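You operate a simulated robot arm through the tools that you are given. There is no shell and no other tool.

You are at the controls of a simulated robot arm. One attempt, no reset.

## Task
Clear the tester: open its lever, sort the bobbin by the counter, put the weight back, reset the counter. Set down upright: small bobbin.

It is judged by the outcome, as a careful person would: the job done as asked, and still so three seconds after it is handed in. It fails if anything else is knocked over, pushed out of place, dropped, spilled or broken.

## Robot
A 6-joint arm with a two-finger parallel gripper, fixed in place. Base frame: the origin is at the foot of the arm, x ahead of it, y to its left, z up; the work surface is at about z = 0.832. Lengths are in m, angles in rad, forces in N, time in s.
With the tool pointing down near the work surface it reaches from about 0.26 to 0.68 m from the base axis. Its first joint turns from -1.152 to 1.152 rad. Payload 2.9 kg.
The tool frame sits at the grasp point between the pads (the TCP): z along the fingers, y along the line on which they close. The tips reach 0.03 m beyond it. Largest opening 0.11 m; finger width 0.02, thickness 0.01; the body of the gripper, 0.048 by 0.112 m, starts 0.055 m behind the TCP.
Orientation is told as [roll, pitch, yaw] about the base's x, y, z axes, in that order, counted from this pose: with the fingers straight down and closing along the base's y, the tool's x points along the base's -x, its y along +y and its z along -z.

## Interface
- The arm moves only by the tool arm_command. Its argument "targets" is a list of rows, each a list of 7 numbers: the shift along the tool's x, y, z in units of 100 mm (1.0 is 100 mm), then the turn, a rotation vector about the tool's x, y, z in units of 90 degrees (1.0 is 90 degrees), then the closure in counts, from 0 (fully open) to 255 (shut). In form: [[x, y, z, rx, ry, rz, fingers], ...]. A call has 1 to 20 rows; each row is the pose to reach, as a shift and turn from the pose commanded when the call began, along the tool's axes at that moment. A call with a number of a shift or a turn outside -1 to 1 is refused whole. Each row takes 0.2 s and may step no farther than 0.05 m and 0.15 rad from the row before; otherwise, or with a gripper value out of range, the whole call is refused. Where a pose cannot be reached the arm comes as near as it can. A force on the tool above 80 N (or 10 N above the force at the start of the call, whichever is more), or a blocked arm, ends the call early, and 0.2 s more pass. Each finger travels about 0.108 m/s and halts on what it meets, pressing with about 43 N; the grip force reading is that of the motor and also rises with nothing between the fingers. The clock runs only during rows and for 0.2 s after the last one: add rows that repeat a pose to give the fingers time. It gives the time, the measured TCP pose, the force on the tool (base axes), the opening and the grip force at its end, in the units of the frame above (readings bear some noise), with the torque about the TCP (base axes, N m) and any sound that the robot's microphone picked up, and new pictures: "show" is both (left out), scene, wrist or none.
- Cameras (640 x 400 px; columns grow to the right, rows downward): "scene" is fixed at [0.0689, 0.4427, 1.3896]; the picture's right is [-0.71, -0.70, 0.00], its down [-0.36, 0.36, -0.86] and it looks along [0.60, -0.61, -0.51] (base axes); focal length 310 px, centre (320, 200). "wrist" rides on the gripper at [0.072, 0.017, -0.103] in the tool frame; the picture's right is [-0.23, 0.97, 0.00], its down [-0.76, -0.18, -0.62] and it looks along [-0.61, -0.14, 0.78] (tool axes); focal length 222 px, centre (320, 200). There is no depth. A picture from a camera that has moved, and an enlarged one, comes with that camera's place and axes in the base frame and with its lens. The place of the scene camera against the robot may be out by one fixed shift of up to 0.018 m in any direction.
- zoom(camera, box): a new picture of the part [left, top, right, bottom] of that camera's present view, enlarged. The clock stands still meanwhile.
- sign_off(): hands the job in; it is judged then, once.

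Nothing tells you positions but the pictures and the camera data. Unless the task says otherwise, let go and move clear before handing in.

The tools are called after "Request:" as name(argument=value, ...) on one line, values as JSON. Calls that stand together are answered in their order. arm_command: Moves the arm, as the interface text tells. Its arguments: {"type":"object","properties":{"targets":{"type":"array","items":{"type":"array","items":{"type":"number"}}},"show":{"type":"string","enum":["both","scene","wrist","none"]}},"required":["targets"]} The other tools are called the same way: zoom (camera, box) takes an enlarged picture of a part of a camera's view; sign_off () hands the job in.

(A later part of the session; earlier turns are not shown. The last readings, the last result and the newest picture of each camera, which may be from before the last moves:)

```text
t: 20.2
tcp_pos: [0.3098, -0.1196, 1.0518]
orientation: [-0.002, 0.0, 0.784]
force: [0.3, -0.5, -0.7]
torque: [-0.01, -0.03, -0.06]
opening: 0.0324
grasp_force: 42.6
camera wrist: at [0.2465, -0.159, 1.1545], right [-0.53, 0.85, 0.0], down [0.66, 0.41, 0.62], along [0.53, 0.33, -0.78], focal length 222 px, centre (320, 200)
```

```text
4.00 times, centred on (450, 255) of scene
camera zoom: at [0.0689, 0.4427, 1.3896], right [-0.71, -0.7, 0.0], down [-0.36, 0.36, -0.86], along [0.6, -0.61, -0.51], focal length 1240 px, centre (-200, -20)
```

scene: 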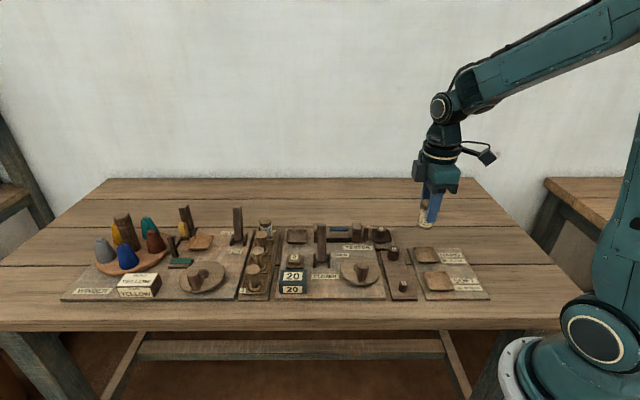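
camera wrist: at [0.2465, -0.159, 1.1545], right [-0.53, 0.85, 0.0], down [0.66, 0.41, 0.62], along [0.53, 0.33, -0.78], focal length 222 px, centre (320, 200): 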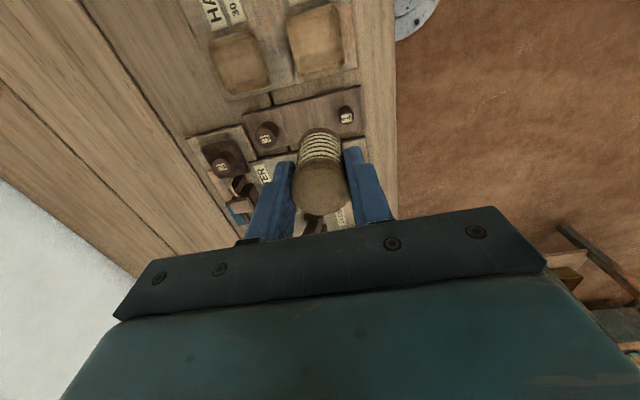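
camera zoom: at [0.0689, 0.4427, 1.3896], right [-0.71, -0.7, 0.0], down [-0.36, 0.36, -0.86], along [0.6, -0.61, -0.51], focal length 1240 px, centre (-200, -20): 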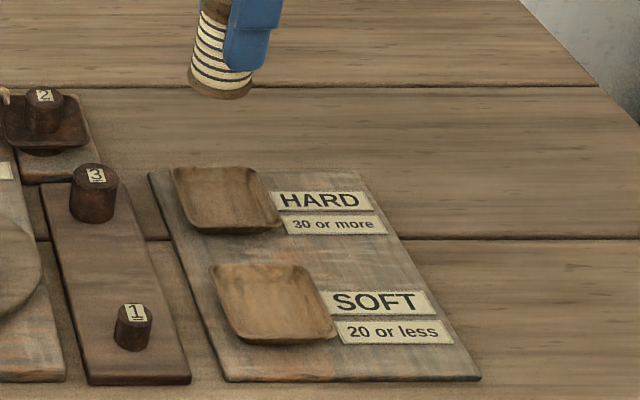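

I see the SOFT tray ahead, but my two estimates differ by about 10 mm: (0.262, -0.154) and (0.268, -0.143). I'll go lower for a more accurate fix before placing.

Request:
arm_command(targets=[[0.02, 0.02, 0.2, 0, 0, 0, 255], [0.05, 0.05, 0.5, 0, 0, 0, 255], [0.07, 0.07, 0.8, 0, 0, 0, 255], [0.07, 0.07, 0.8, 0, 0, 0, 255], [0.07, 0.07, 0.8, 0, 0, 0, 255]])

Request:
zoom(camera="wrist", box=[200, 0, 440, 150])

Request:
zoom(camera="scene", box=[370, 205, 530, 305])

```text
t: 21.4
tcp_pos: [0.3007, -0.1185, 0.97]
orientation: [0.001, -0.001, 0.785]
force: [-0.4, -0.6, 0.0]
torque: [-0.04, -0.01, -0.03]
opening: 0.0322
grasp_force: 43.3
camera wrist: at [0.2361, -0.1581, 1.0742], right [-0.53, 0.85, 0.0], down [0.66, 0.41, 0.62], along [0.53, 0.33, -0.78], focal length 222 px, centre (320, 200)
```

scene: 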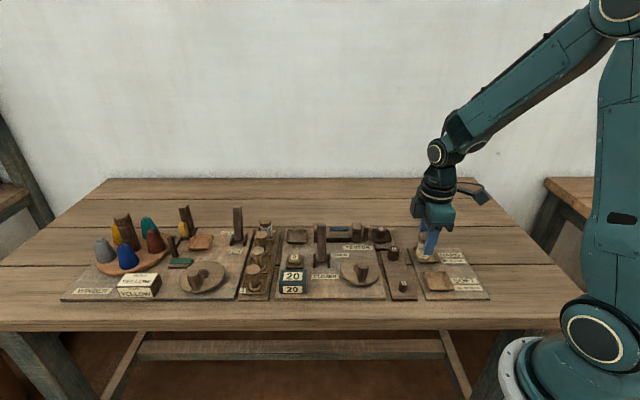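
wrist: 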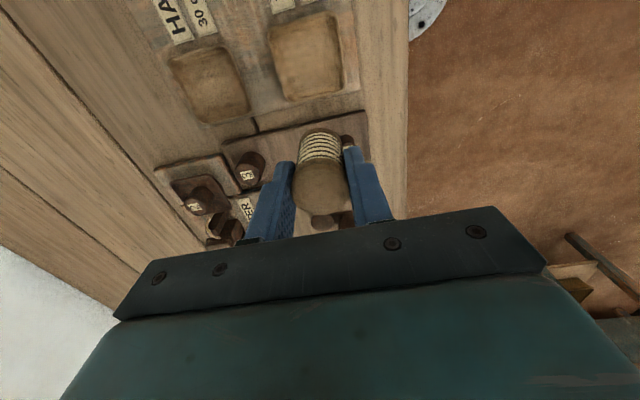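

```text
2.67 times, centred on (320, 75) of wrist
camera zoom: at [0.2361, -0.1581, 1.0742], right [-0.53, 0.85, 0.0], down [0.66, 0.41, 0.62], along [0.53, 0.33, -0.78], focal length 592 px, centre (320, 533)
```

zoom: 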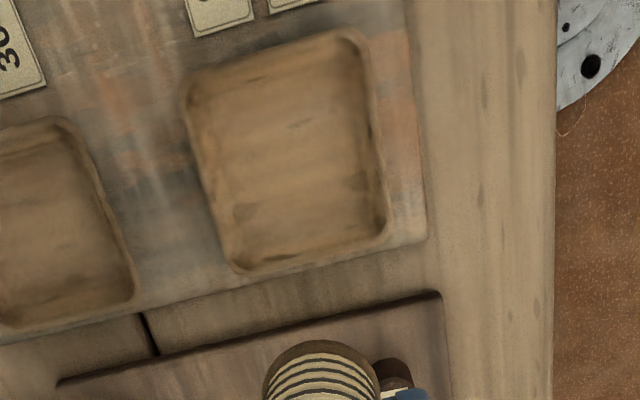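

```text
4.00 times, centred on (450, 255) of scene
camera zoom: at [0.0689, 0.4427, 1.3896], right [-0.71, -0.7, 0.0], down [-0.36, 0.36, -0.86], along [0.6, -0.61, -0.51], focal length 1240 px, centre (-200, -20)
```

zoom: 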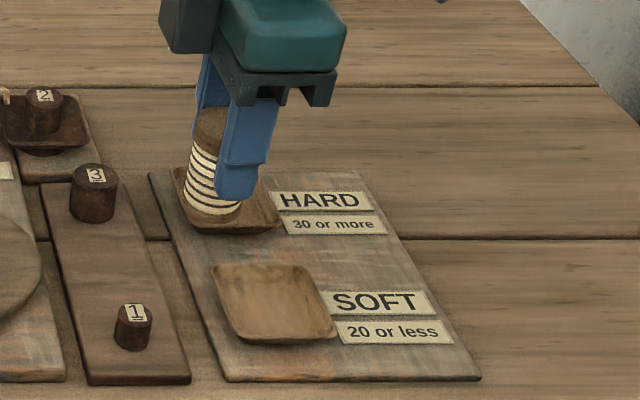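

The tray centre is now consistent at about (0.2625, -0.1535). I'll move over it and descend part way, then check alignment before setting down.

Request:
arm_command(targets=[[0.26, 0.01, 0, 0, 0, 0, 255], [0.52, 0.023, 0, 0, 0, 0, 255], [0.52, 0.023, 0.25, 0, 0, 0, 255], [0.52, 0.023, 0.5, 0, 0, 0, 255], [0.52, 0.023, 0.5, 0, 0, 0, 255]])

Request:
zoom(camera="wrist", box=[200, 50, 440, 200])

Request:
zoom(camera="scene", box=[370, 205, 530, 305])

```text
t: 22.6
tcp_pos: [0.2631, -0.1543, 0.9196]
orientation: [0.002, 0.0, 0.785]
force: [0.4, 0.4, -1.5]
torque: [-0.02, 0.03, -0.02]
opening: 0.0325
grasp_force: 43.2
camera wrist: at [0.1985, -0.1932, 1.0237], right [-0.53, 0.85, 0.0], down [0.66, 0.41, 0.62], along [0.53, 0.33, -0.78], focal length 222 px, centre (320, 200)
```

scene: 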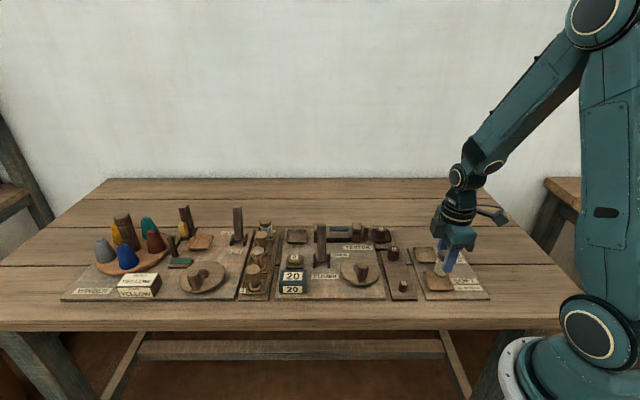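
wrist: 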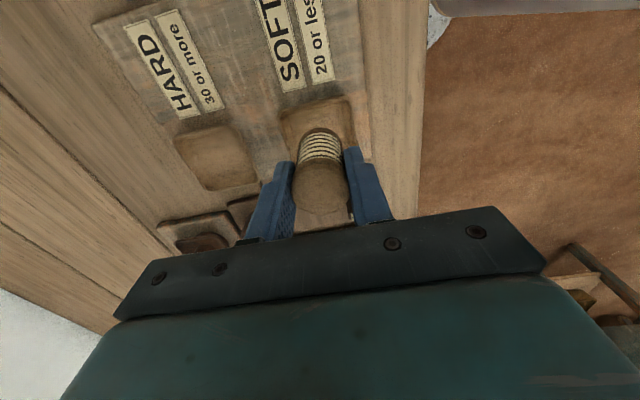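

```text
2.67 times, centred on (320, 125) of wrist
camera zoom: at [0.1985, -0.1932, 1.0237], right [-0.53, 0.85, 0.0], down [0.66, 0.41, 0.62], along [0.53, 0.33, -0.78], focal length 592 px, centre (320, 400)
```

zoom: 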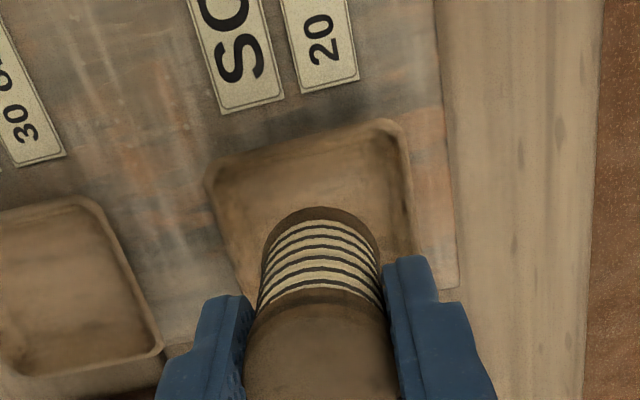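

```text
4.00 times, centred on (450, 255) of scene
camera zoom: at [0.0689, 0.4427, 1.3896], right [-0.71, -0.7, 0.0], down [-0.36, 0.36, -0.86], along [0.6, -0.61, -0.51], focal length 1240 px, centre (-200, -20)
```

zoom: 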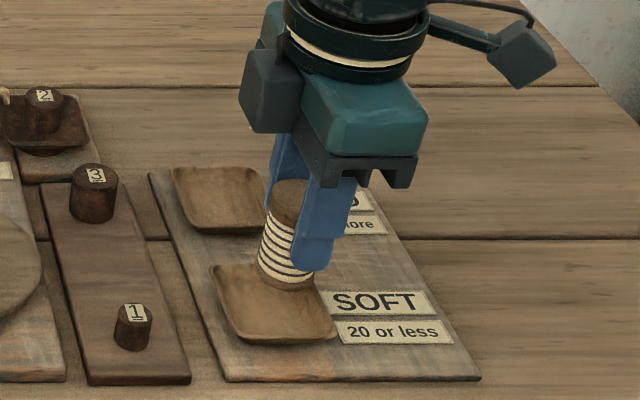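

The bobbin lines up with the SOFT tray within a few millimetres. I'll lower in small steps and watch for contact.

Request:
arm_command(targets=[[0, 0, 0.1, 0, 0, 0, 255], [0, 0, 0.18, 0, 0, 0, 255], [0, 0, 0.22, 0, 0, 0, 255], [0, 0, 0.22, 0, 0, 0, 255]], show="none")

Request:
zoom(camera="scene", box=[410, 225, 490, 295])

Request:
zoom(camera="wrist", box=[200, 50, 440, 200])

```text
t: 23.6
tcp_pos: [0.2625, -0.1541, 0.8984]
orientation: [0.001, 0.0, 0.786]
force: [0.3, -0.7, 0.0]
torque: [-0.01, 0.02, -0.01]
opening: 0.0323
grasp_force: 42.6
```

```text
5.71 times, centred on (450, 260) of scene
camera zoom: at [0.0689, 0.4427, 1.3896], right [-0.71, -0.7, 0.0], down [-0.36, 0.36, -0.86], along [0.6, -0.61, -0.51], focal length 1772 px, centre (-423, -143)
```

zoom: 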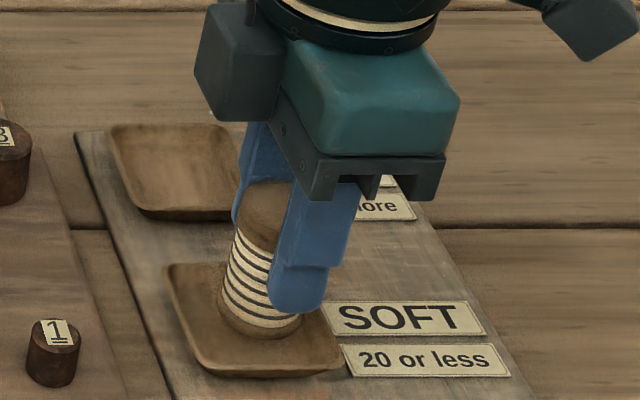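

```text
2.67 times, centred on (320, 125) of wrist
camera zoom: at [0.1984, -0.1938, 1.0018], right [-0.53, 0.85, 0.0], down [0.66, 0.41, 0.62], along [0.53, 0.33, -0.78], focal length 592 px, centre (320, 400)
```

zoom: 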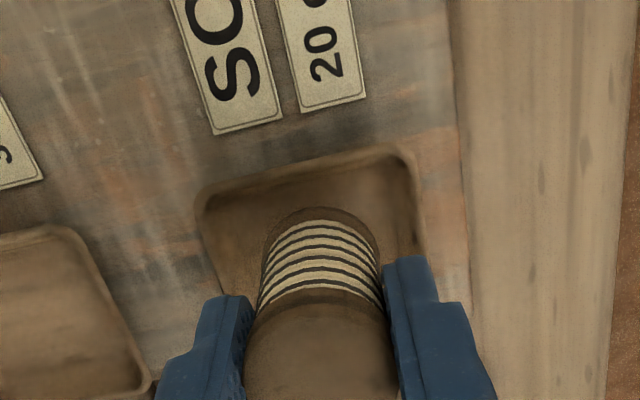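

Request:
arm_command(targets=[[0, 0, 0.02, 0, 0, 0, 255], [0, 0, 0.04, 0, 0, 0, 255], [0, 0, 0.04, 0, 0, 0, 255]], show="none")

Request:
arm_command(targets=[[0, 0, 0.01, 0, 0, 0, 255], [0, 0, 0.02, 0, 0, 0, 255], [0, 0, 0.02, 0, 0, 0, 255]], show="none")

```text
t: 24.4
tcp_pos: [0.2625, -0.1545, 0.895]
orientation: [0.001, 0.002, 0.788]
force: [0.7, 0.1, 0.5]
torque: [0.0, 0.02, 0.02]
opening: 0.0321
grasp_force: 42.7
```

```text
t: 25.2
tcp_pos: [0.2617, -0.1547, 0.8926]
orientation: [-0.001, 0.0, 0.785]
force: [-0.3, 0.0, 0.2]
torque: [0.03, 0.01, 0.01]
opening: 0.0324
grasp_force: 43.4
```

Request:
arm_command(targets=[[0, 0, 0.01, 0, 0, 0, 255], [0, 0, 0.01, 0, 0, 0, 255]], show="none")

Request:
arm_command(targets=[[0, 0, 0.01, 0, 0, 0, 255], [0, 0, 0.01, 0, 0, 0, 255]], show="none")

Request:
zoom(camera="scene", box=[410, 225, 490, 295])

```text
t: 25.8
tcp_pos: [0.2623, -0.1557, 0.8923]
orientation: [0.001, 0.001, 0.786]
force: [0.8, 0.2, -0.5]
torque: [0.0, -0.01, 0.01]
opening: 0.0325
grasp_force: 43.0
```

```text
t: 26.4
tcp_pos: [0.2628, -0.1541, 0.89]
orientation: [0.0, 0.0, 0.786]
force: [-0.1, -0.2, 1.0]
torque: [0.02, 0.04, -0.04]
opening: 0.0323
grasp_force: 42.9
```

```text
5.71 times, centred on (450, 260) of scene
camera zoom: at [0.0689, 0.4427, 1.3896], right [-0.71, -0.7, 0.0], down [-0.36, 0.36, -0.86], along [0.6, -0.61, -0.51], focal length 1772 px, centre (-423, -143)
```

zoom: 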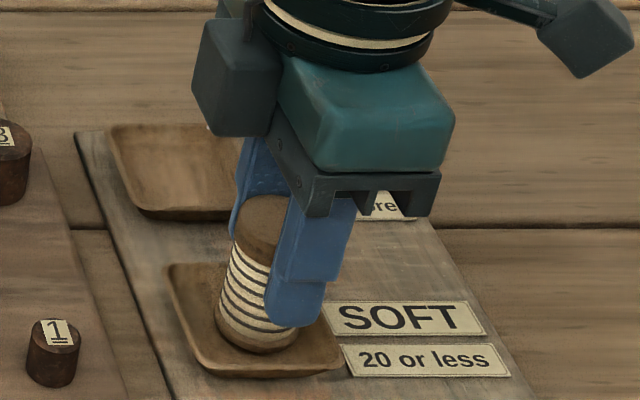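

Request:
arm_command(targets=[[0, 0, 0.01, 0, 0, 0, 255], [0, 0, 0.01, 0, 0, 0, 255]], show="none")

Request:
arm_command(targets=[[0, 0, 0.01, 0, 0, 0, 255], [0, 0, 0.01, 0, 0, 0, 255]], show="none")

```text
t: 27.0
tcp_pos: [0.2615, -0.1556, 0.8896]
orientation: [0.0, -0.001, 0.786]
force: [-0.3, -0.2, -0.4]
torque: [0.0, -0.02, 0.0]
opening: 0.0324
grasp_force: 43.1
```

```text
t: 27.6
tcp_pos: [0.2621, -0.1546, 0.8884]
orientation: [0.0, 0.0, 0.785]
force: [-0.6, 0.7, 0.6]
torque: [-0.01, 0.0, -0.04]
opening: 0.0322
grasp_force: 43.2
```

Request:
arm_command(targets=[[0, 0, 0.01, 0, 0, 0, 255], [0, 0, 0.01, 0, 0, 0, 255]], show="none")

Request:
zoom(camera="scene", box=[420, 240, 470, 285])

Request:
zoom(camera="wrist", box=[240, 80, 400, 200])

```text
t: 28.2
tcp_pos: [0.2626, -0.1551, 0.8885]
orientation: [-0.001, 0.0, 0.787]
force: [0.3, -0.2, -0.5]
torque: [0.0, -0.03, 0.0]
opening: 0.0324
grasp_force: 43.4
```

```text
8.89 times, centred on (445, 262) of scene
camera zoom: at [0.0689, 0.4427, 1.3896], right [-0.71, -0.7, 0.0], down [-0.36, 0.36, -0.86], along [0.6, -0.61, -0.51], focal length 2756 px, centre (-791, -356)
```

zoom: 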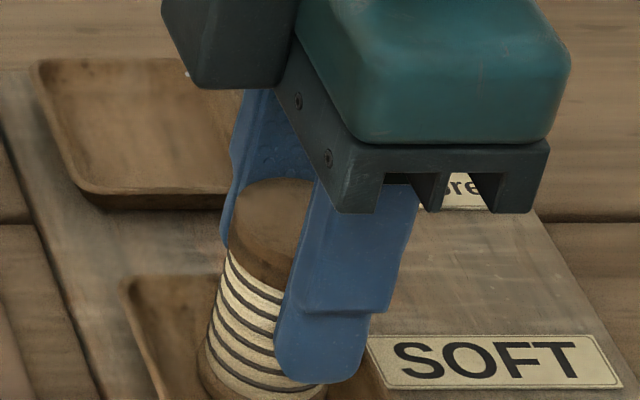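

```text
3.33 times, centred on (320, 140) of wrist
camera zoom: at [0.1984, -0.1936, 0.9915], right [-0.53, 0.85, 0.0], down [0.66, 0.41, 0.62], along [0.53, 0.33, -0.78], focal length 740 px, centre (320, 400)
```

zoom: 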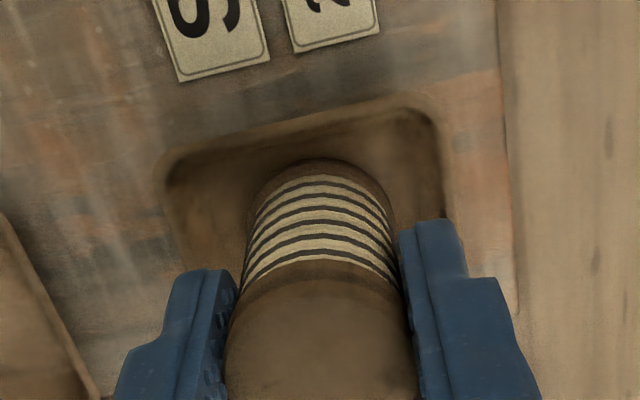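

Request:
arm_command(targets=[[0, 0, 0.01, 0, 0, 0, 255], [0, 0, 0.01, 0, 0, 0, 255]], show="none")

Request:
arm_command(targets=[[0, 0, 0.01, 0, 0, 0, 255], [0, 0, 0.01, 0, 0, 0, 255]], show="none")

Request:
zoom(camera="scene", box=[410, 225, 490, 295])

```text
t: 28.8
tcp_pos: [0.2617, -0.1548, 0.8861]
orientation: [-0.001, 0.0, 0.785]
force: [0.3, 0.0, -0.1]
torque: [0.0, -0.01, 0.01]
opening: 0.0326
grasp_force: 43.0
```

```text
t: 29.4
tcp_pos: [0.2624, -0.1542, 0.8859]
orientation: [0.0, 0.0, 0.785]
force: [0.6, 1.1, 0.0]
torque: [0.01, -0.02, -0.02]
opening: 0.0324
grasp_force: 43.2
```

```text
5.71 times, centred on (450, 260) of scene
camera zoom: at [0.0689, 0.4427, 1.3896], right [-0.71, -0.7, 0.0], down [-0.36, 0.36, -0.86], along [0.6, -0.61, -0.51], focal length 1772 px, centre (-423, -143)
```

zoom: 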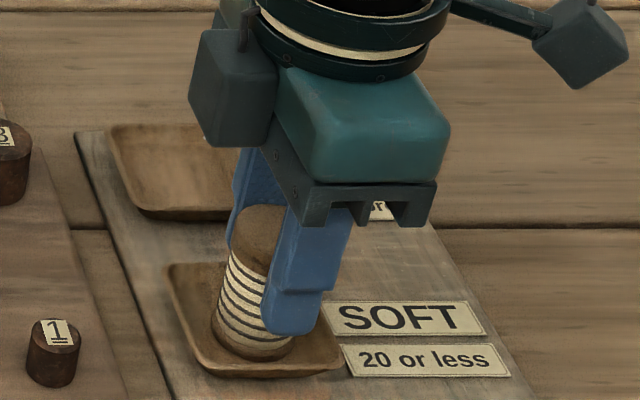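

Request:
arm_command(targets=[[0, 0, 0.01, 0, 0, 0, 255], [0, 0, 0.01, 0, 0, 0, 255]], show="none")

Request:
arm_command(targets=[[0, 0, 0.01, 0, 0, 0, 255], [0, 0, 0.01, 0, 0, 0, 255]], show="none")

```text
t: 30.0
tcp_pos: [0.2623, -0.1553, 0.8844]
orientation: [0.0, 0.0, 0.787]
force: [0.5, 0.2, -0.1]
torque: [-0.03, -0.02, 0.01]
opening: 0.0323
grasp_force: 42.9
```

```text
t: 30.6
tcp_pos: [0.2629, -0.1554, 0.8849]
orientation: [-0.002, 0.0, 0.786]
force: [-3.1, 2.8, 27.4]
torque: [0.13, 0.19, 0.0]
opening: 0.0323
grasp_force: 43.1
```

The upward force is about 27 N and acts through the bobbin's base, so it is resting on the tray floor. I'll ease off 1 mm, open a little, and check.

Request:
arm_command(targets=[[0, 0, -0.008, 0, 0, 0, 255], [0, 0, -0.008, 0, 0, 0, 255]], show="none")

Request:
arm_command(targets=[[0, 0, 0, 0, 0, 0, 165], [0, 0, 0, 0, 0, 0, 140], [0, 0, 0, 0, 0, 0, 140], [0, 0, 0, 0, 0, 0, 140]])

Request:
zoom(camera="scene", box=[410, 225, 490, 295])

Request:
zoom(camera="wrist", box=[200, 50, 440, 200])

```text
t: 31.2
tcp_pos: [0.2629, -0.1556, 0.8852]
orientation: [0.0, -0.001, 0.786]
force: [-1.1, 0.6, 11.6]
torque: [0.09, -0.01, -0.03]
opening: 0.0326
grasp_force: 43.2
```

```text
t: 32.2
tcp_pos: [0.2625, -0.1562, 0.8849]
orientation: [-0.001, 0.001, 0.786]
force: [-0.2, 0.7, 0.1]
torque: [0.04, -0.01, 0.0]
opening: 0.0496
grasp_force: 0.0
camera wrist: at [0.1985, -0.1938, 0.9881], right [-0.53, 0.85, 0.0], down [0.66, 0.41, 0.62], along [0.53, 0.33, -0.78], focal length 222 px, centre (320, 200)
```

scene: 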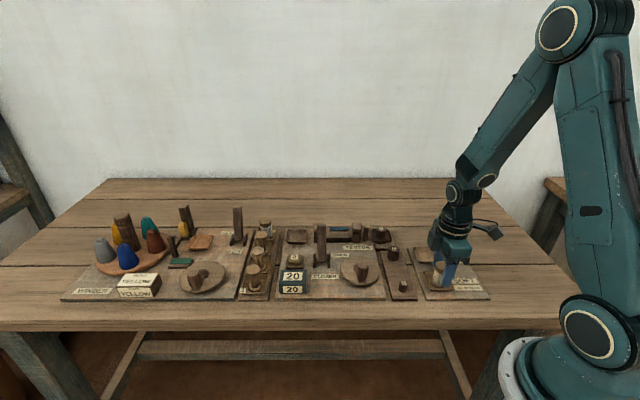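
wrist: 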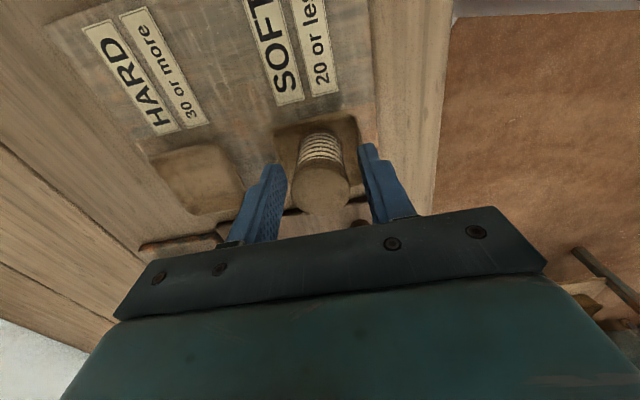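

```text
5.71 times, centred on (450, 260) of scene
camera zoom: at [0.0689, 0.4427, 1.3896], right [-0.71, -0.7, 0.0], down [-0.36, 0.36, -0.86], along [0.6, -0.61, -0.51], focal length 1772 px, centre (-423, -143)
```

zoom: 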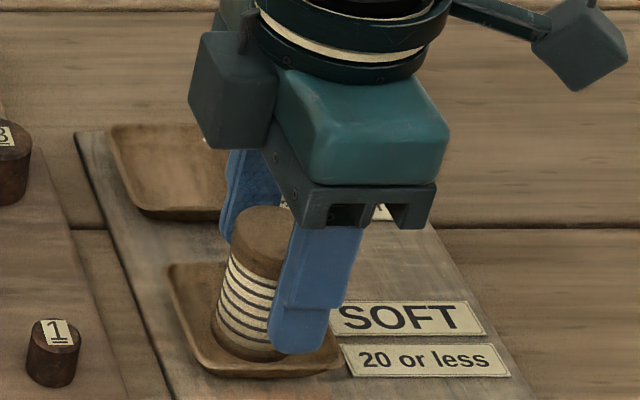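

```text
2.67 times, centred on (320, 125) of wrist
camera zoom: at [0.1985, -0.1938, 0.9881], right [-0.53, 0.85, 0.0], down [0.66, 0.41, 0.62], along [0.53, 0.33, -0.78], focal length 592 px, centre (320, 400)
```

zoom: 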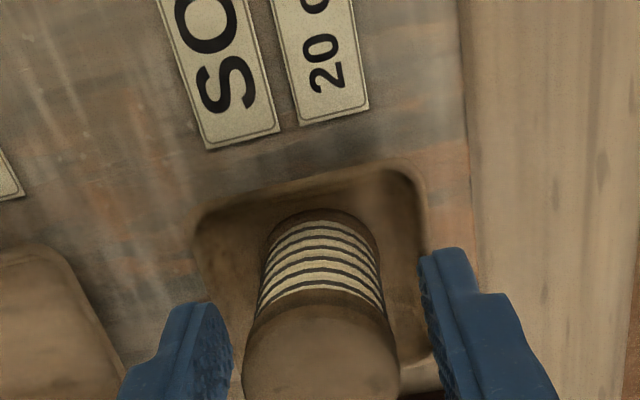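

The bobbin stands upright in the SOFT tray and the fingers are clear of it. I'll rise straight up.

Request:
arm_command(targets=[[0, 0, -0.1, 0, 0, 0, 140], [0, 0, -0.3, 0, 0, 0, 140], [0, 0, -0.6, 0, 0, 0, 140], [0, 0, -1.0, 0, 0, 0, 140], [0, 0, -1.0, 0, 0, 0, 140]])

Request:
zoom(camera="scene", box=[370, 205, 530, 305])

Request:
zoom(camera="wrist", box=[180, 50, 420, 200])

```text
t: 33.4
tcp_pos: [0.2608, -0.1546, 0.985]
orientation: [0.001, 0.0, 0.785]
force: [0.5, 0.6, -0.1]
torque: [-0.01, -0.01, 0.02]
opening: 0.0497
grasp_force: 0.0
camera wrist: at [0.1984, -0.194, 1.0886], right [-0.53, 0.85, 0.0], down [0.66, 0.41, 0.62], along [0.53, 0.33, -0.78], focal length 222 px, centre (320, 200)
```

scene: 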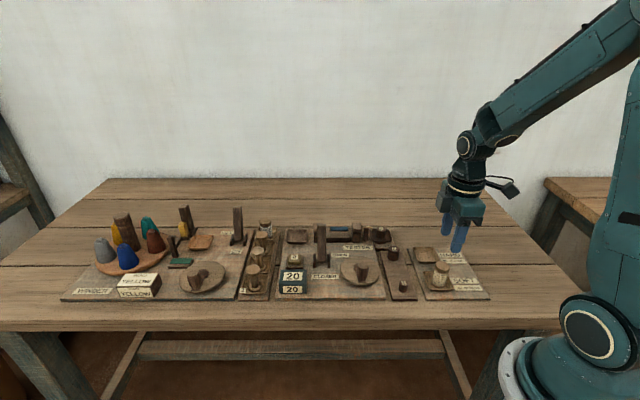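
wrist: 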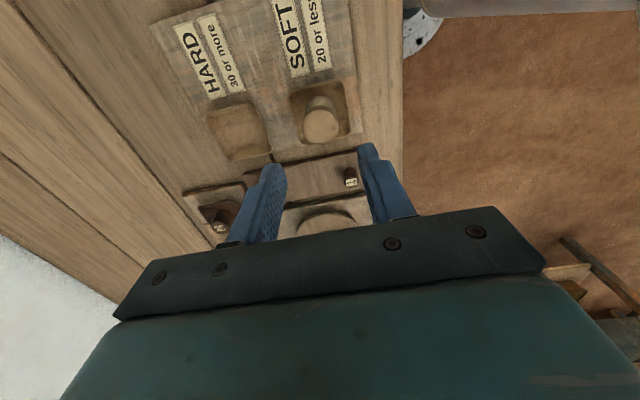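

```text
4.00 times, centred on (450, 255) of scene
camera zoom: at [0.0689, 0.4427, 1.3896], right [-0.71, -0.7, 0.0], down [-0.36, 0.36, -0.86], along [0.6, -0.61, -0.51], focal length 1240 px, centre (-200, -20)
```

zoom: 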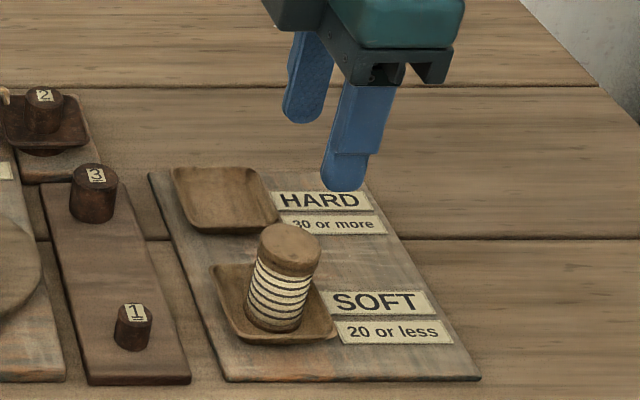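

```text
2.67 times, centred on (300, 125) of wrist
camera zoom: at [0.1984, -0.194, 1.0886], right [-0.53, 0.85, 0.0], down [0.66, 0.41, 0.62], along [0.53, 0.33, -0.78], focal length 592 px, centre (373, 400)
```

zoom: 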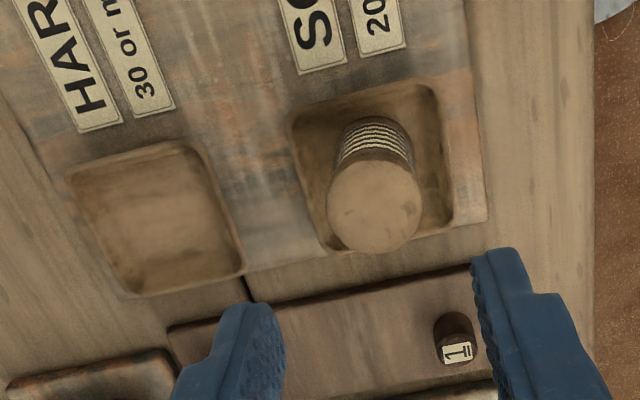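

The bobbin is upright in the SOFT tray. Next I'll look at the weight rack and weight 2 from above.

Request:
arm_command(targets=[[-0.3, -0.08, 0, 0, 0, 0, 140], [-0.6, -0.18, 0, 0, 0, 0, 140], [-0.9, -0.27, 0, 0, 0, 0, 100]], show="none")

Request:
arm_command(targets=[[-0.25, -0.07, 0, 0, 0, 0, 50], [-0.51, -0.15, 0, 0, 0, 0, 0], [-0.51, -0.15, 0, 0, 0, 0, 0]])

Request:
zoom(camera="wrist", box=[220, 20, 460, 170])

Request:
zoom(camera="scene", box=[360, 220, 440, 300])

```text
t: 34.2
tcp_pos: [0.3454, -0.1102, 0.9852]
orientation: [0.001, 0.0, 0.784]
force: [0.3, 0.8, 0.1]
torque: [-0.01, -0.04, 0.0]
opening: 0.0668
grasp_force: 0.0
```

```text
t: 35.0
tcp_pos: [0.3924, -0.0829, 0.9844]
orientation: [0.0, 0.001, 0.786]
force: [-0.4, 0.6, 0.2]
torque: [0.04, 0.02, -0.02]
opening: 0.1101
grasp_force: 0.0
camera wrist: at [0.3284, -0.1233, 1.0879], right [-0.53, 0.85, 0.0], down [0.66, 0.41, 0.62], along [0.53, 0.33, -0.78], focal length 222 px, centre (320, 200)
```

scene: 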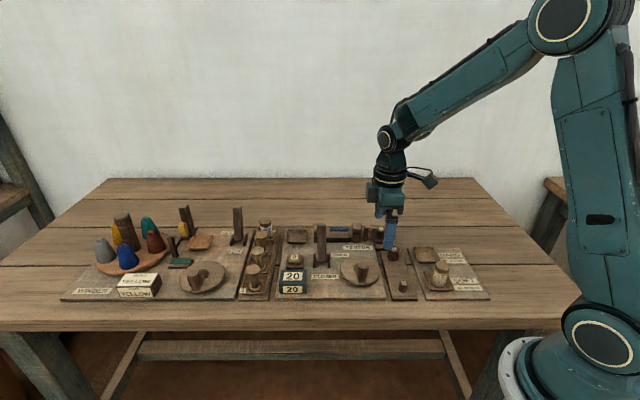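
wrist: 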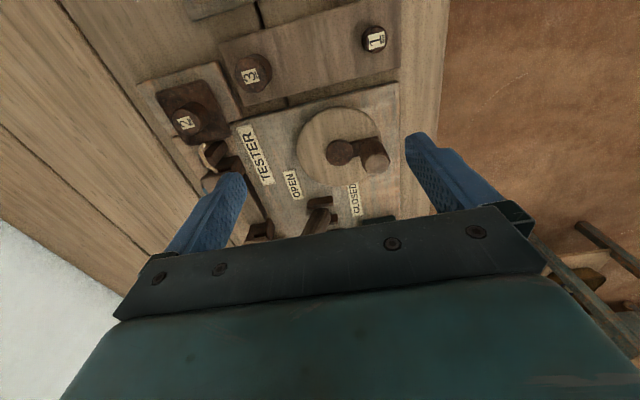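

```text
2.67 times, centred on (340, 95) of wrist
camera zoom: at [0.3284, -0.1233, 1.0879], right [-0.53, 0.85, 0.0], down [0.66, 0.41, 0.62], along [0.53, 0.33, -0.78], focal length 592 px, centre (267, 480)
```

zoom: 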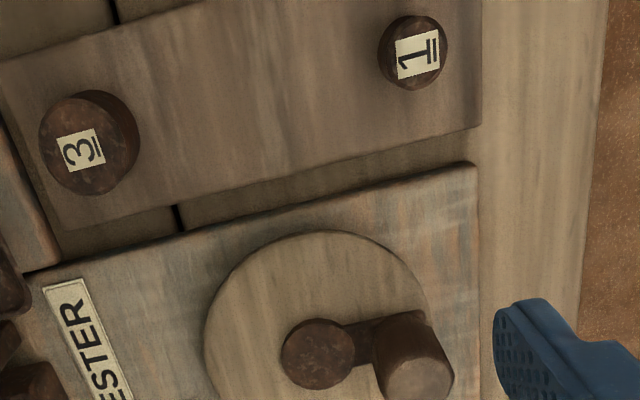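

```text
5.00 times, centred on (400, 260) of scene
camera zoom: at [0.0689, 0.4427, 1.3896], right [-0.71, -0.7, 0.0], down [-0.36, 0.36, -0.86], along [0.6, -0.61, -0.51], focal length 1550 px, centre (-80, -100)
```

zoom: 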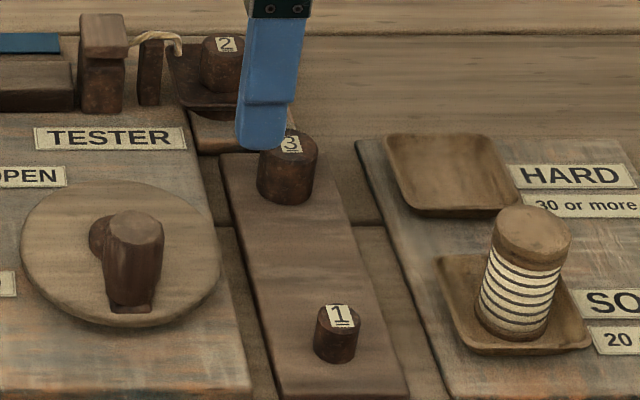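

The rack is plain, with weights 1 and 3 at its ends and the place for 2 vacant midway, at about (0.352, -0.117). I'll move toward weight 2 to centre on it.

Request:
zoom(camera="wrist", box=[120, 50, 280, 190])

Request:
arm_command(targets=[[0.1, -0.4, 0, 0, 0, 0, 0], [0.2, -0.8, 0, 0, 0, 0, 0], [0.2, -0.95, 0, 0, 0, 0, 0], [0.2, -0.95, 0, 0, 0, 0, 0]])

Request:
zoom(camera="wrist", box=[210, 50, 450, 200])

Request:
zoom(camera="scene", box=[340, 200, 440, 270])

```text
2.86 times, centred on (200, 120) of wrist
camera zoom: at [0.3284, -0.1233, 1.0879], right [-0.53, 0.85, 0.0], down [0.66, 0.41, 0.62], along [0.53, 0.33, -0.78], focal length 635 px, centre (663, 429)
```

zoom: 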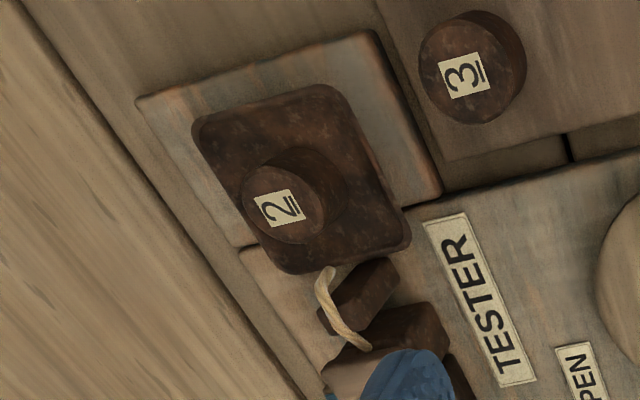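

```text
t: 36.0
tcp_pos: [0.4451, -0.1663, 0.9845]
orientation: [0.001, -0.001, 0.785]
force: [0.1, -0.1, -0.3]
torque: [-0.01, -0.02, 0.0]
opening: 0.1097
grasp_force: 0.2
camera wrist: at [0.3805, -0.2047, 1.0876], right [-0.53, 0.85, 0.0], down [0.66, 0.41, 0.62], along [0.53, 0.33, -0.78], focal length 222 px, centre (320, 200)
```

scene: 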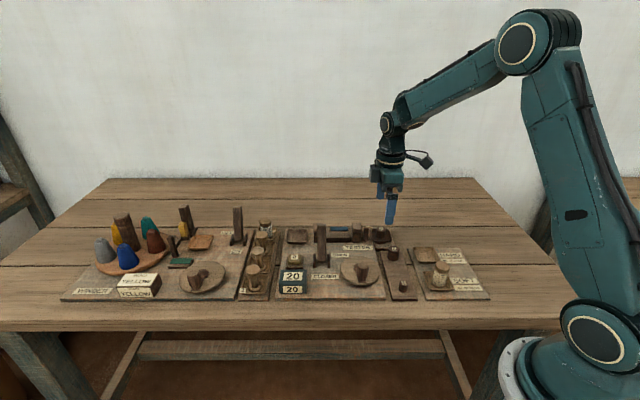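
wrist: 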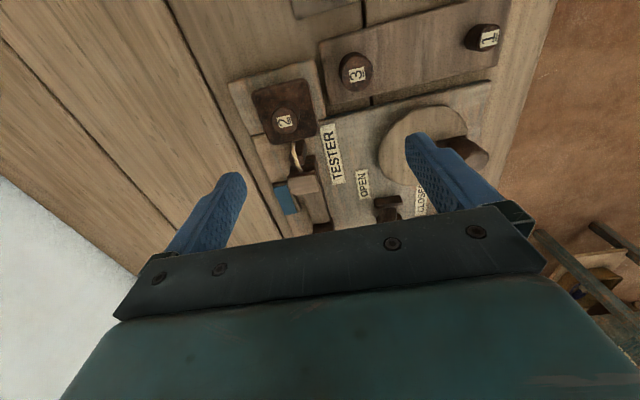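

```text
2.67 times, centred on (330, 125) of wrist
camera zoom: at [0.3805, -0.2047, 1.0876], right [-0.53, 0.85, 0.0], down [0.66, 0.41, 0.62], along [0.53, 0.33, -0.78], focal length 592 px, centre (293, 400)
```

zoom: 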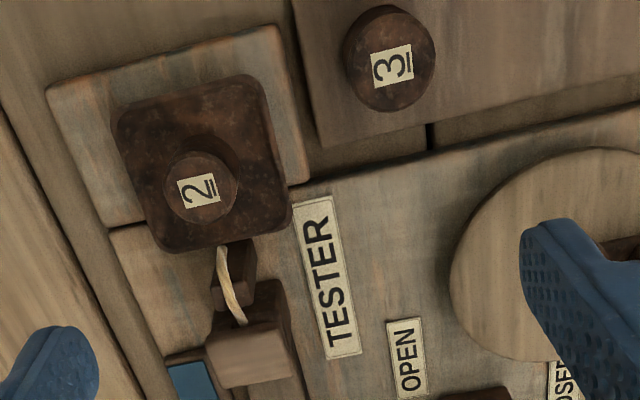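

```text
5.71 times, centred on (390, 235) of scene
camera zoom: at [0.0689, 0.4427, 1.3896], right [-0.71, -0.7, 0.0], down [-0.36, 0.36, -0.86], along [0.6, -0.61, -0.51], focal length 1772 px, centre (-80, 0)
```

zoom: 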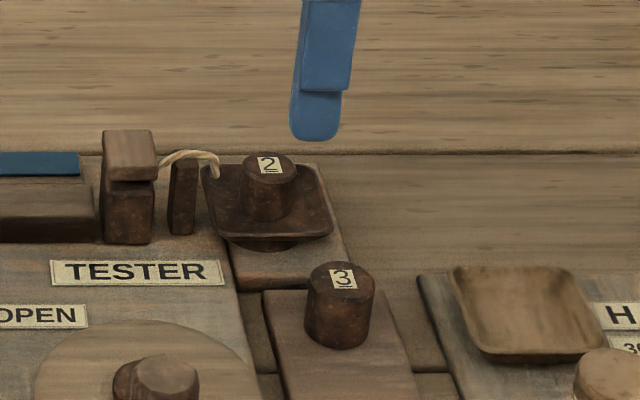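

Weight 2 is at about (0.462, -0.195) with its top near z = 0.87, standing in a shallow pan. I'll hover over it with a part-open gripper and refine.

Request:
arm_command(targets=[[0.04, -0.16, 0, 0, 0, 0, 90], [0.084, -0.316, 0, 0, 0, 0, 90], [0.084, -0.316, 0.2, 0, 0, 0, 90], [0.084, -0.316, 0.45, 0, 0, 0, 90], [0.084, -0.316, 0.45, 0, 0, 0, 90]])

Request:
zoom(camera="wrist", box=[210, 60, 450, 210])

Request:
zoom(camera="scene", box=[340, 195, 440, 265])

```text
t: 37.2
tcp_pos: [0.4618, -0.194, 0.9381]
orientation: [0.0, 0.001, 0.786]
force: [-0.2, -1.2, 1.0]
torque: [0.0, 0.04, 0.03]
opening: 0.0713
grasp_force: 0.1
camera wrist: at [0.3972, -0.2336, 1.0429], right [-0.53, 0.85, 0.0], down [0.66, 0.41, 0.62], along [0.53, 0.33, -0.78], focal length 222 px, centre (320, 200)
```

scene: 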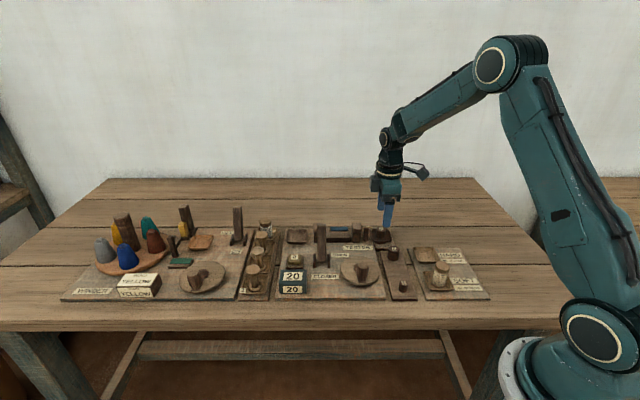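
wrist: 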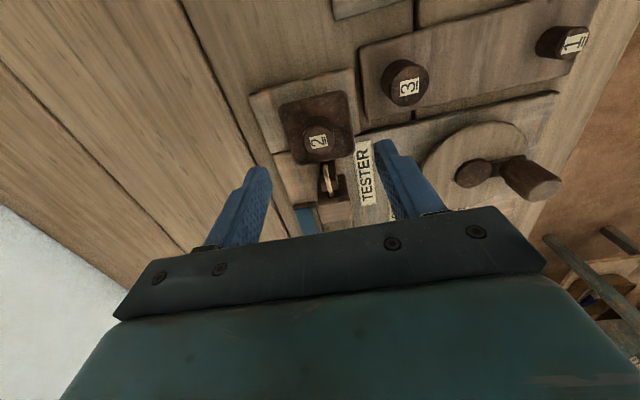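

```text
2.67 times, centred on (330, 135) of wrist
camera zoom: at [0.3972, -0.2336, 1.0429], right [-0.53, 0.85, 0.0], down [0.66, 0.41, 0.62], along [0.53, 0.33, -0.78], focal length 592 px, centre (293, 373)
```

zoom: 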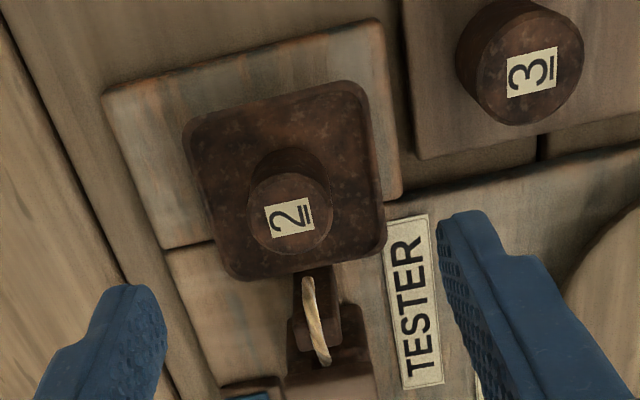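

```text
5.71 times, centred on (390, 230) of scene
camera zoom: at [0.0689, 0.4427, 1.3896], right [-0.71, -0.7, 0.0], down [-0.36, 0.36, -0.86], along [0.6, -0.61, -0.51], focal length 1772 px, centre (-80, 29)
```

zoom: 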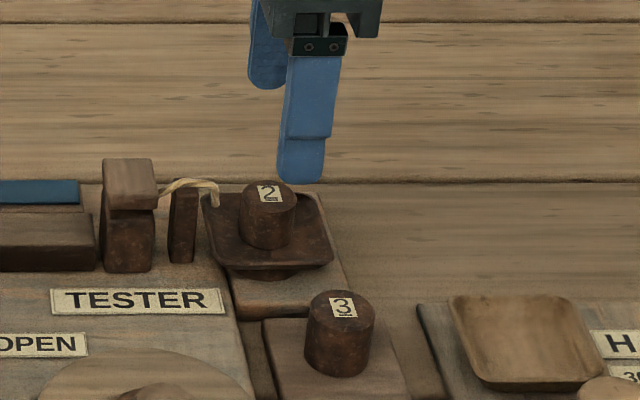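

I'm centred on weight 2. I'll descend to just above its top level and check fingertip height against the pan rim.

Request:
arm_command(targets=[[0, 0, 0.2, 0, 0, 0, 110], [0, 0, 0.4, 0, 0, 0, 110], [0, 0, 0.43, 0, 0, 0, 110], [0, 0, 0.43, 0, 0, 0, 110]])

Request:
zoom(camera="wrist", box=[240, 90, 400, 210])

Request:
zoom(camera="scene", box=[360, 205, 420, 255])

```text
t: 38.2
tcp_pos: [0.4605, -0.1949, 0.8955]
orientation: [0.0, 0.001, 0.785]
force: [0.2, -0.5, -0.6]
torque: [0.0, -0.02, 0.03]
opening: 0.0626
grasp_force: 0.1
camera wrist: at [0.3972, -0.2332, 0.9998], right [-0.53, 0.85, 0.0], down [0.66, 0.41, 0.62], along [0.53, 0.33, -0.78], focal length 222 px, centre (320, 200)
```

scene: 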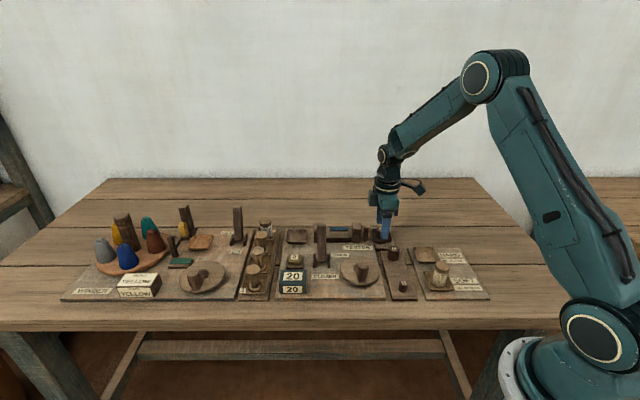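
wrist: 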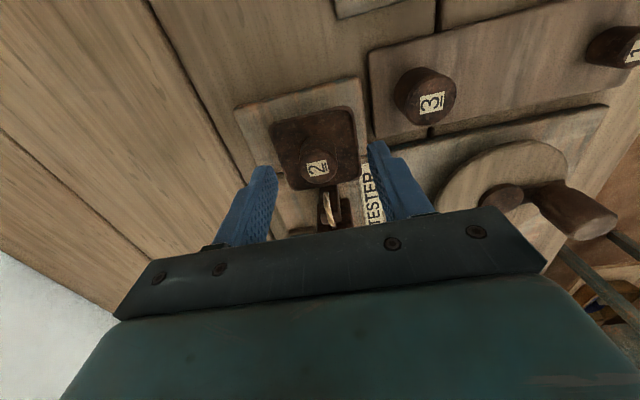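

```text
3.33 times, centred on (320, 150) of wrist
camera zoom: at [0.3972, -0.2332, 0.9998], right [-0.53, 0.85, 0.0], down [0.66, 0.41, 0.62], along [0.53, 0.33, -0.78], focal length 740 px, centre (320, 367)
```

zoom: 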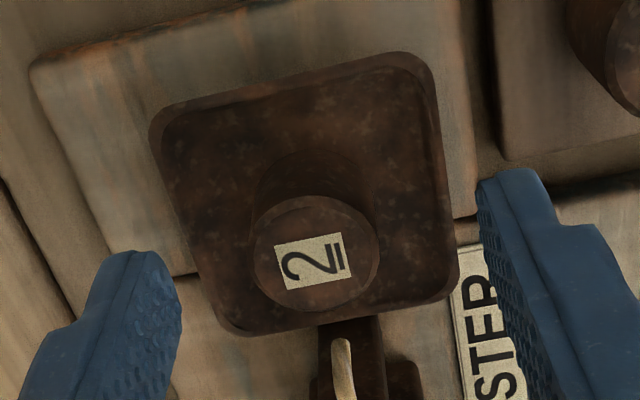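

```text
8.00 times, centred on (390, 230) of scene
camera zoom: at [0.0689, 0.4427, 1.3896], right [-0.71, -0.7, 0.0], down [-0.36, 0.36, -0.86], along [0.6, -0.61, -0.51], focal length 2481 px, centre (-240, -40)
```

zoom: 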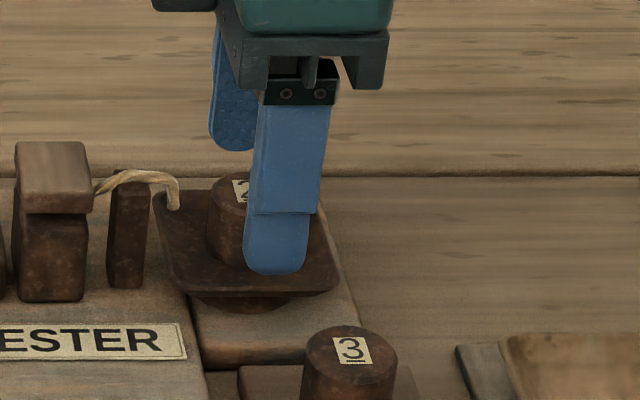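

The weight top is at about z = 0.869 and the pan rim about 0.85, so tips at 0.855 clear the rim and overlap the weight by 14 mm. I'll lower and close.

Request:
arm_command(targets=[[0, 0, 0.05, 0, 0, 0, 110], [0, 0, 0.1, 0, 0, 0, 110], [0, 0, 0.1, 0, 0, 0, 110]], show="none")

Request:
zoom(camera="scene", box=[360, 205, 420, 255])

Request:
zoom(camera="wrist", box=[240, 90, 400, 210])

```text
t: 39.0
tcp_pos: [0.4616, -0.1938, 0.8869]
orientation: [0.0, 0.0, 0.785]
force: [0.0, 0.2, 0.1]
torque: [0.0, -0.03, -0.01]
opening: 0.0626
grasp_force: 0.1
```

```text
8.00 times, centred on (390, 230) of scene
camera zoom: at [0.0689, 0.4427, 1.3896], right [-0.71, -0.7, 0.0], down [-0.36, 0.36, -0.86], along [0.6, -0.61, -0.51], focal length 2481 px, centre (-240, -40)
```

zoom: 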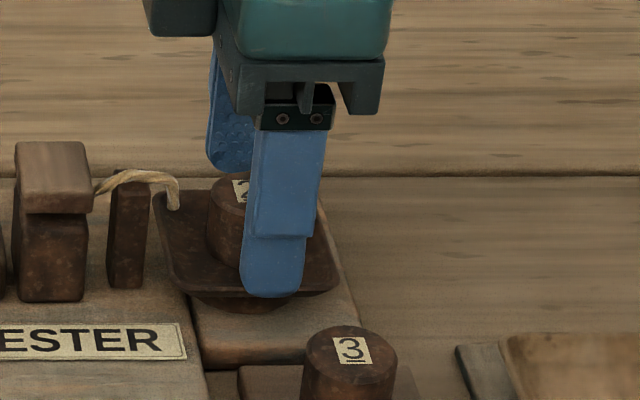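

```text
3.33 times, centred on (320, 150) of wrist
camera zoom: at [0.3974, -0.2333, 0.9899], right [-0.53, 0.85, 0.0], down [0.66, 0.41, 0.62], along [0.53, 0.33, -0.78], focal length 740 px, centre (320, 367)
```

zoom: 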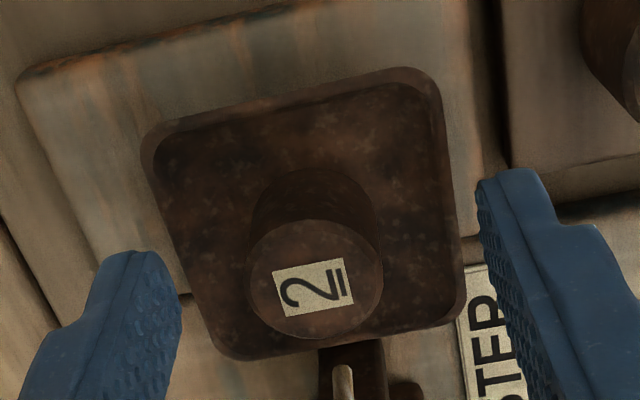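

Fingertips clear the pan rim by about 6 mm. Closing on weight 2.

Request:
arm_command(targets=[[0, 0, 0, 0, 0, 0, 160], [0, 0, 0, 0, 0, 0, 200], [0, 0, 0, 0, 0, 0, 255], [0, 0, 0, 0, 0, 0, 255], [0, 0, 0, 0, 0, 0, 255]])

Request:
zoom(camera="scene", box=[360, 205, 420, 255])

Request:
zoom(camera="wrist", box=[240, 90, 400, 210])

```text
t: 40.2
tcp_pos: [0.4622, -0.1941, 0.8867]
orientation: [0.001, 0.002, 0.786]
force: [0.4, -0.1, 0.3]
torque: [-0.03, -0.02, 0.01]
opening: 0.0255
grasp_force: 42.6
camera wrist: at [0.3974, -0.2333, 0.99], right [-0.53, 0.85, 0.0], down [0.66, 0.41, 0.62], along [0.53, 0.33, -0.78], focal length 222 px, centre (320, 200)
```

scene: 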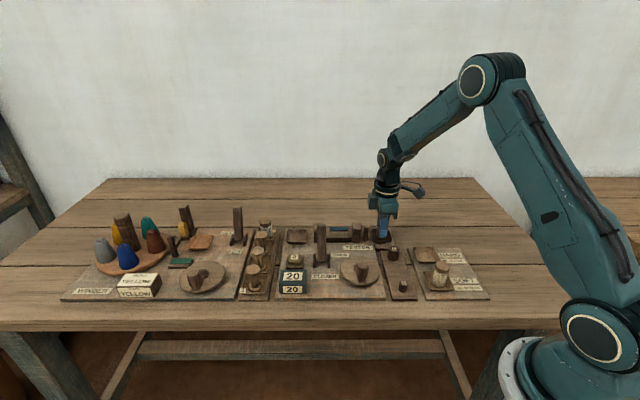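
wrist: 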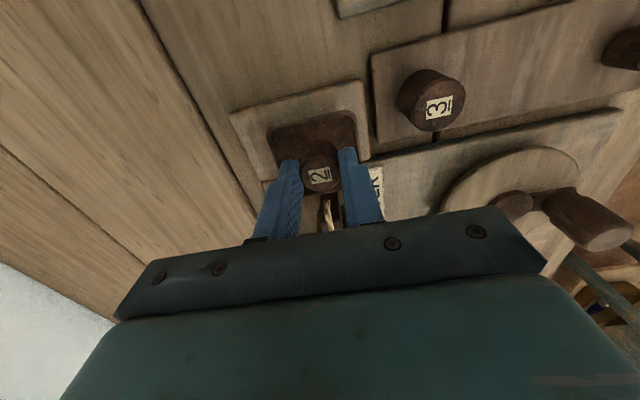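

```text
8.00 times, centred on (390, 230) of scene
camera zoom: at [0.0689, 0.4427, 1.3896], right [-0.71, -0.7, 0.0], down [-0.36, 0.36, -0.86], along [0.6, -0.61, -0.51], focal length 2481 px, centre (-240, -40)
```

zoom: 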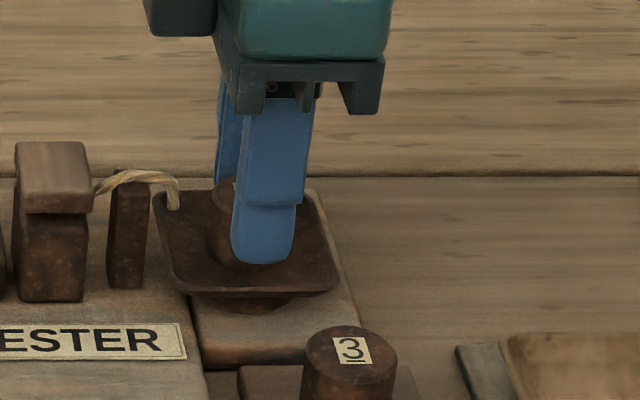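

```text
3.33 times, centred on (320, 150) of wrist
camera zoom: at [0.3974, -0.2333, 0.99], right [-0.53, 0.85, 0.0], down [0.66, 0.41, 0.62], along [0.53, 0.33, -0.78], focal length 740 px, centre (320, 367)
```

zoom: 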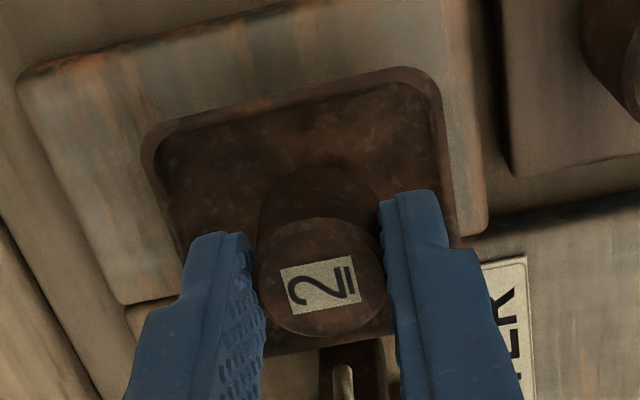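

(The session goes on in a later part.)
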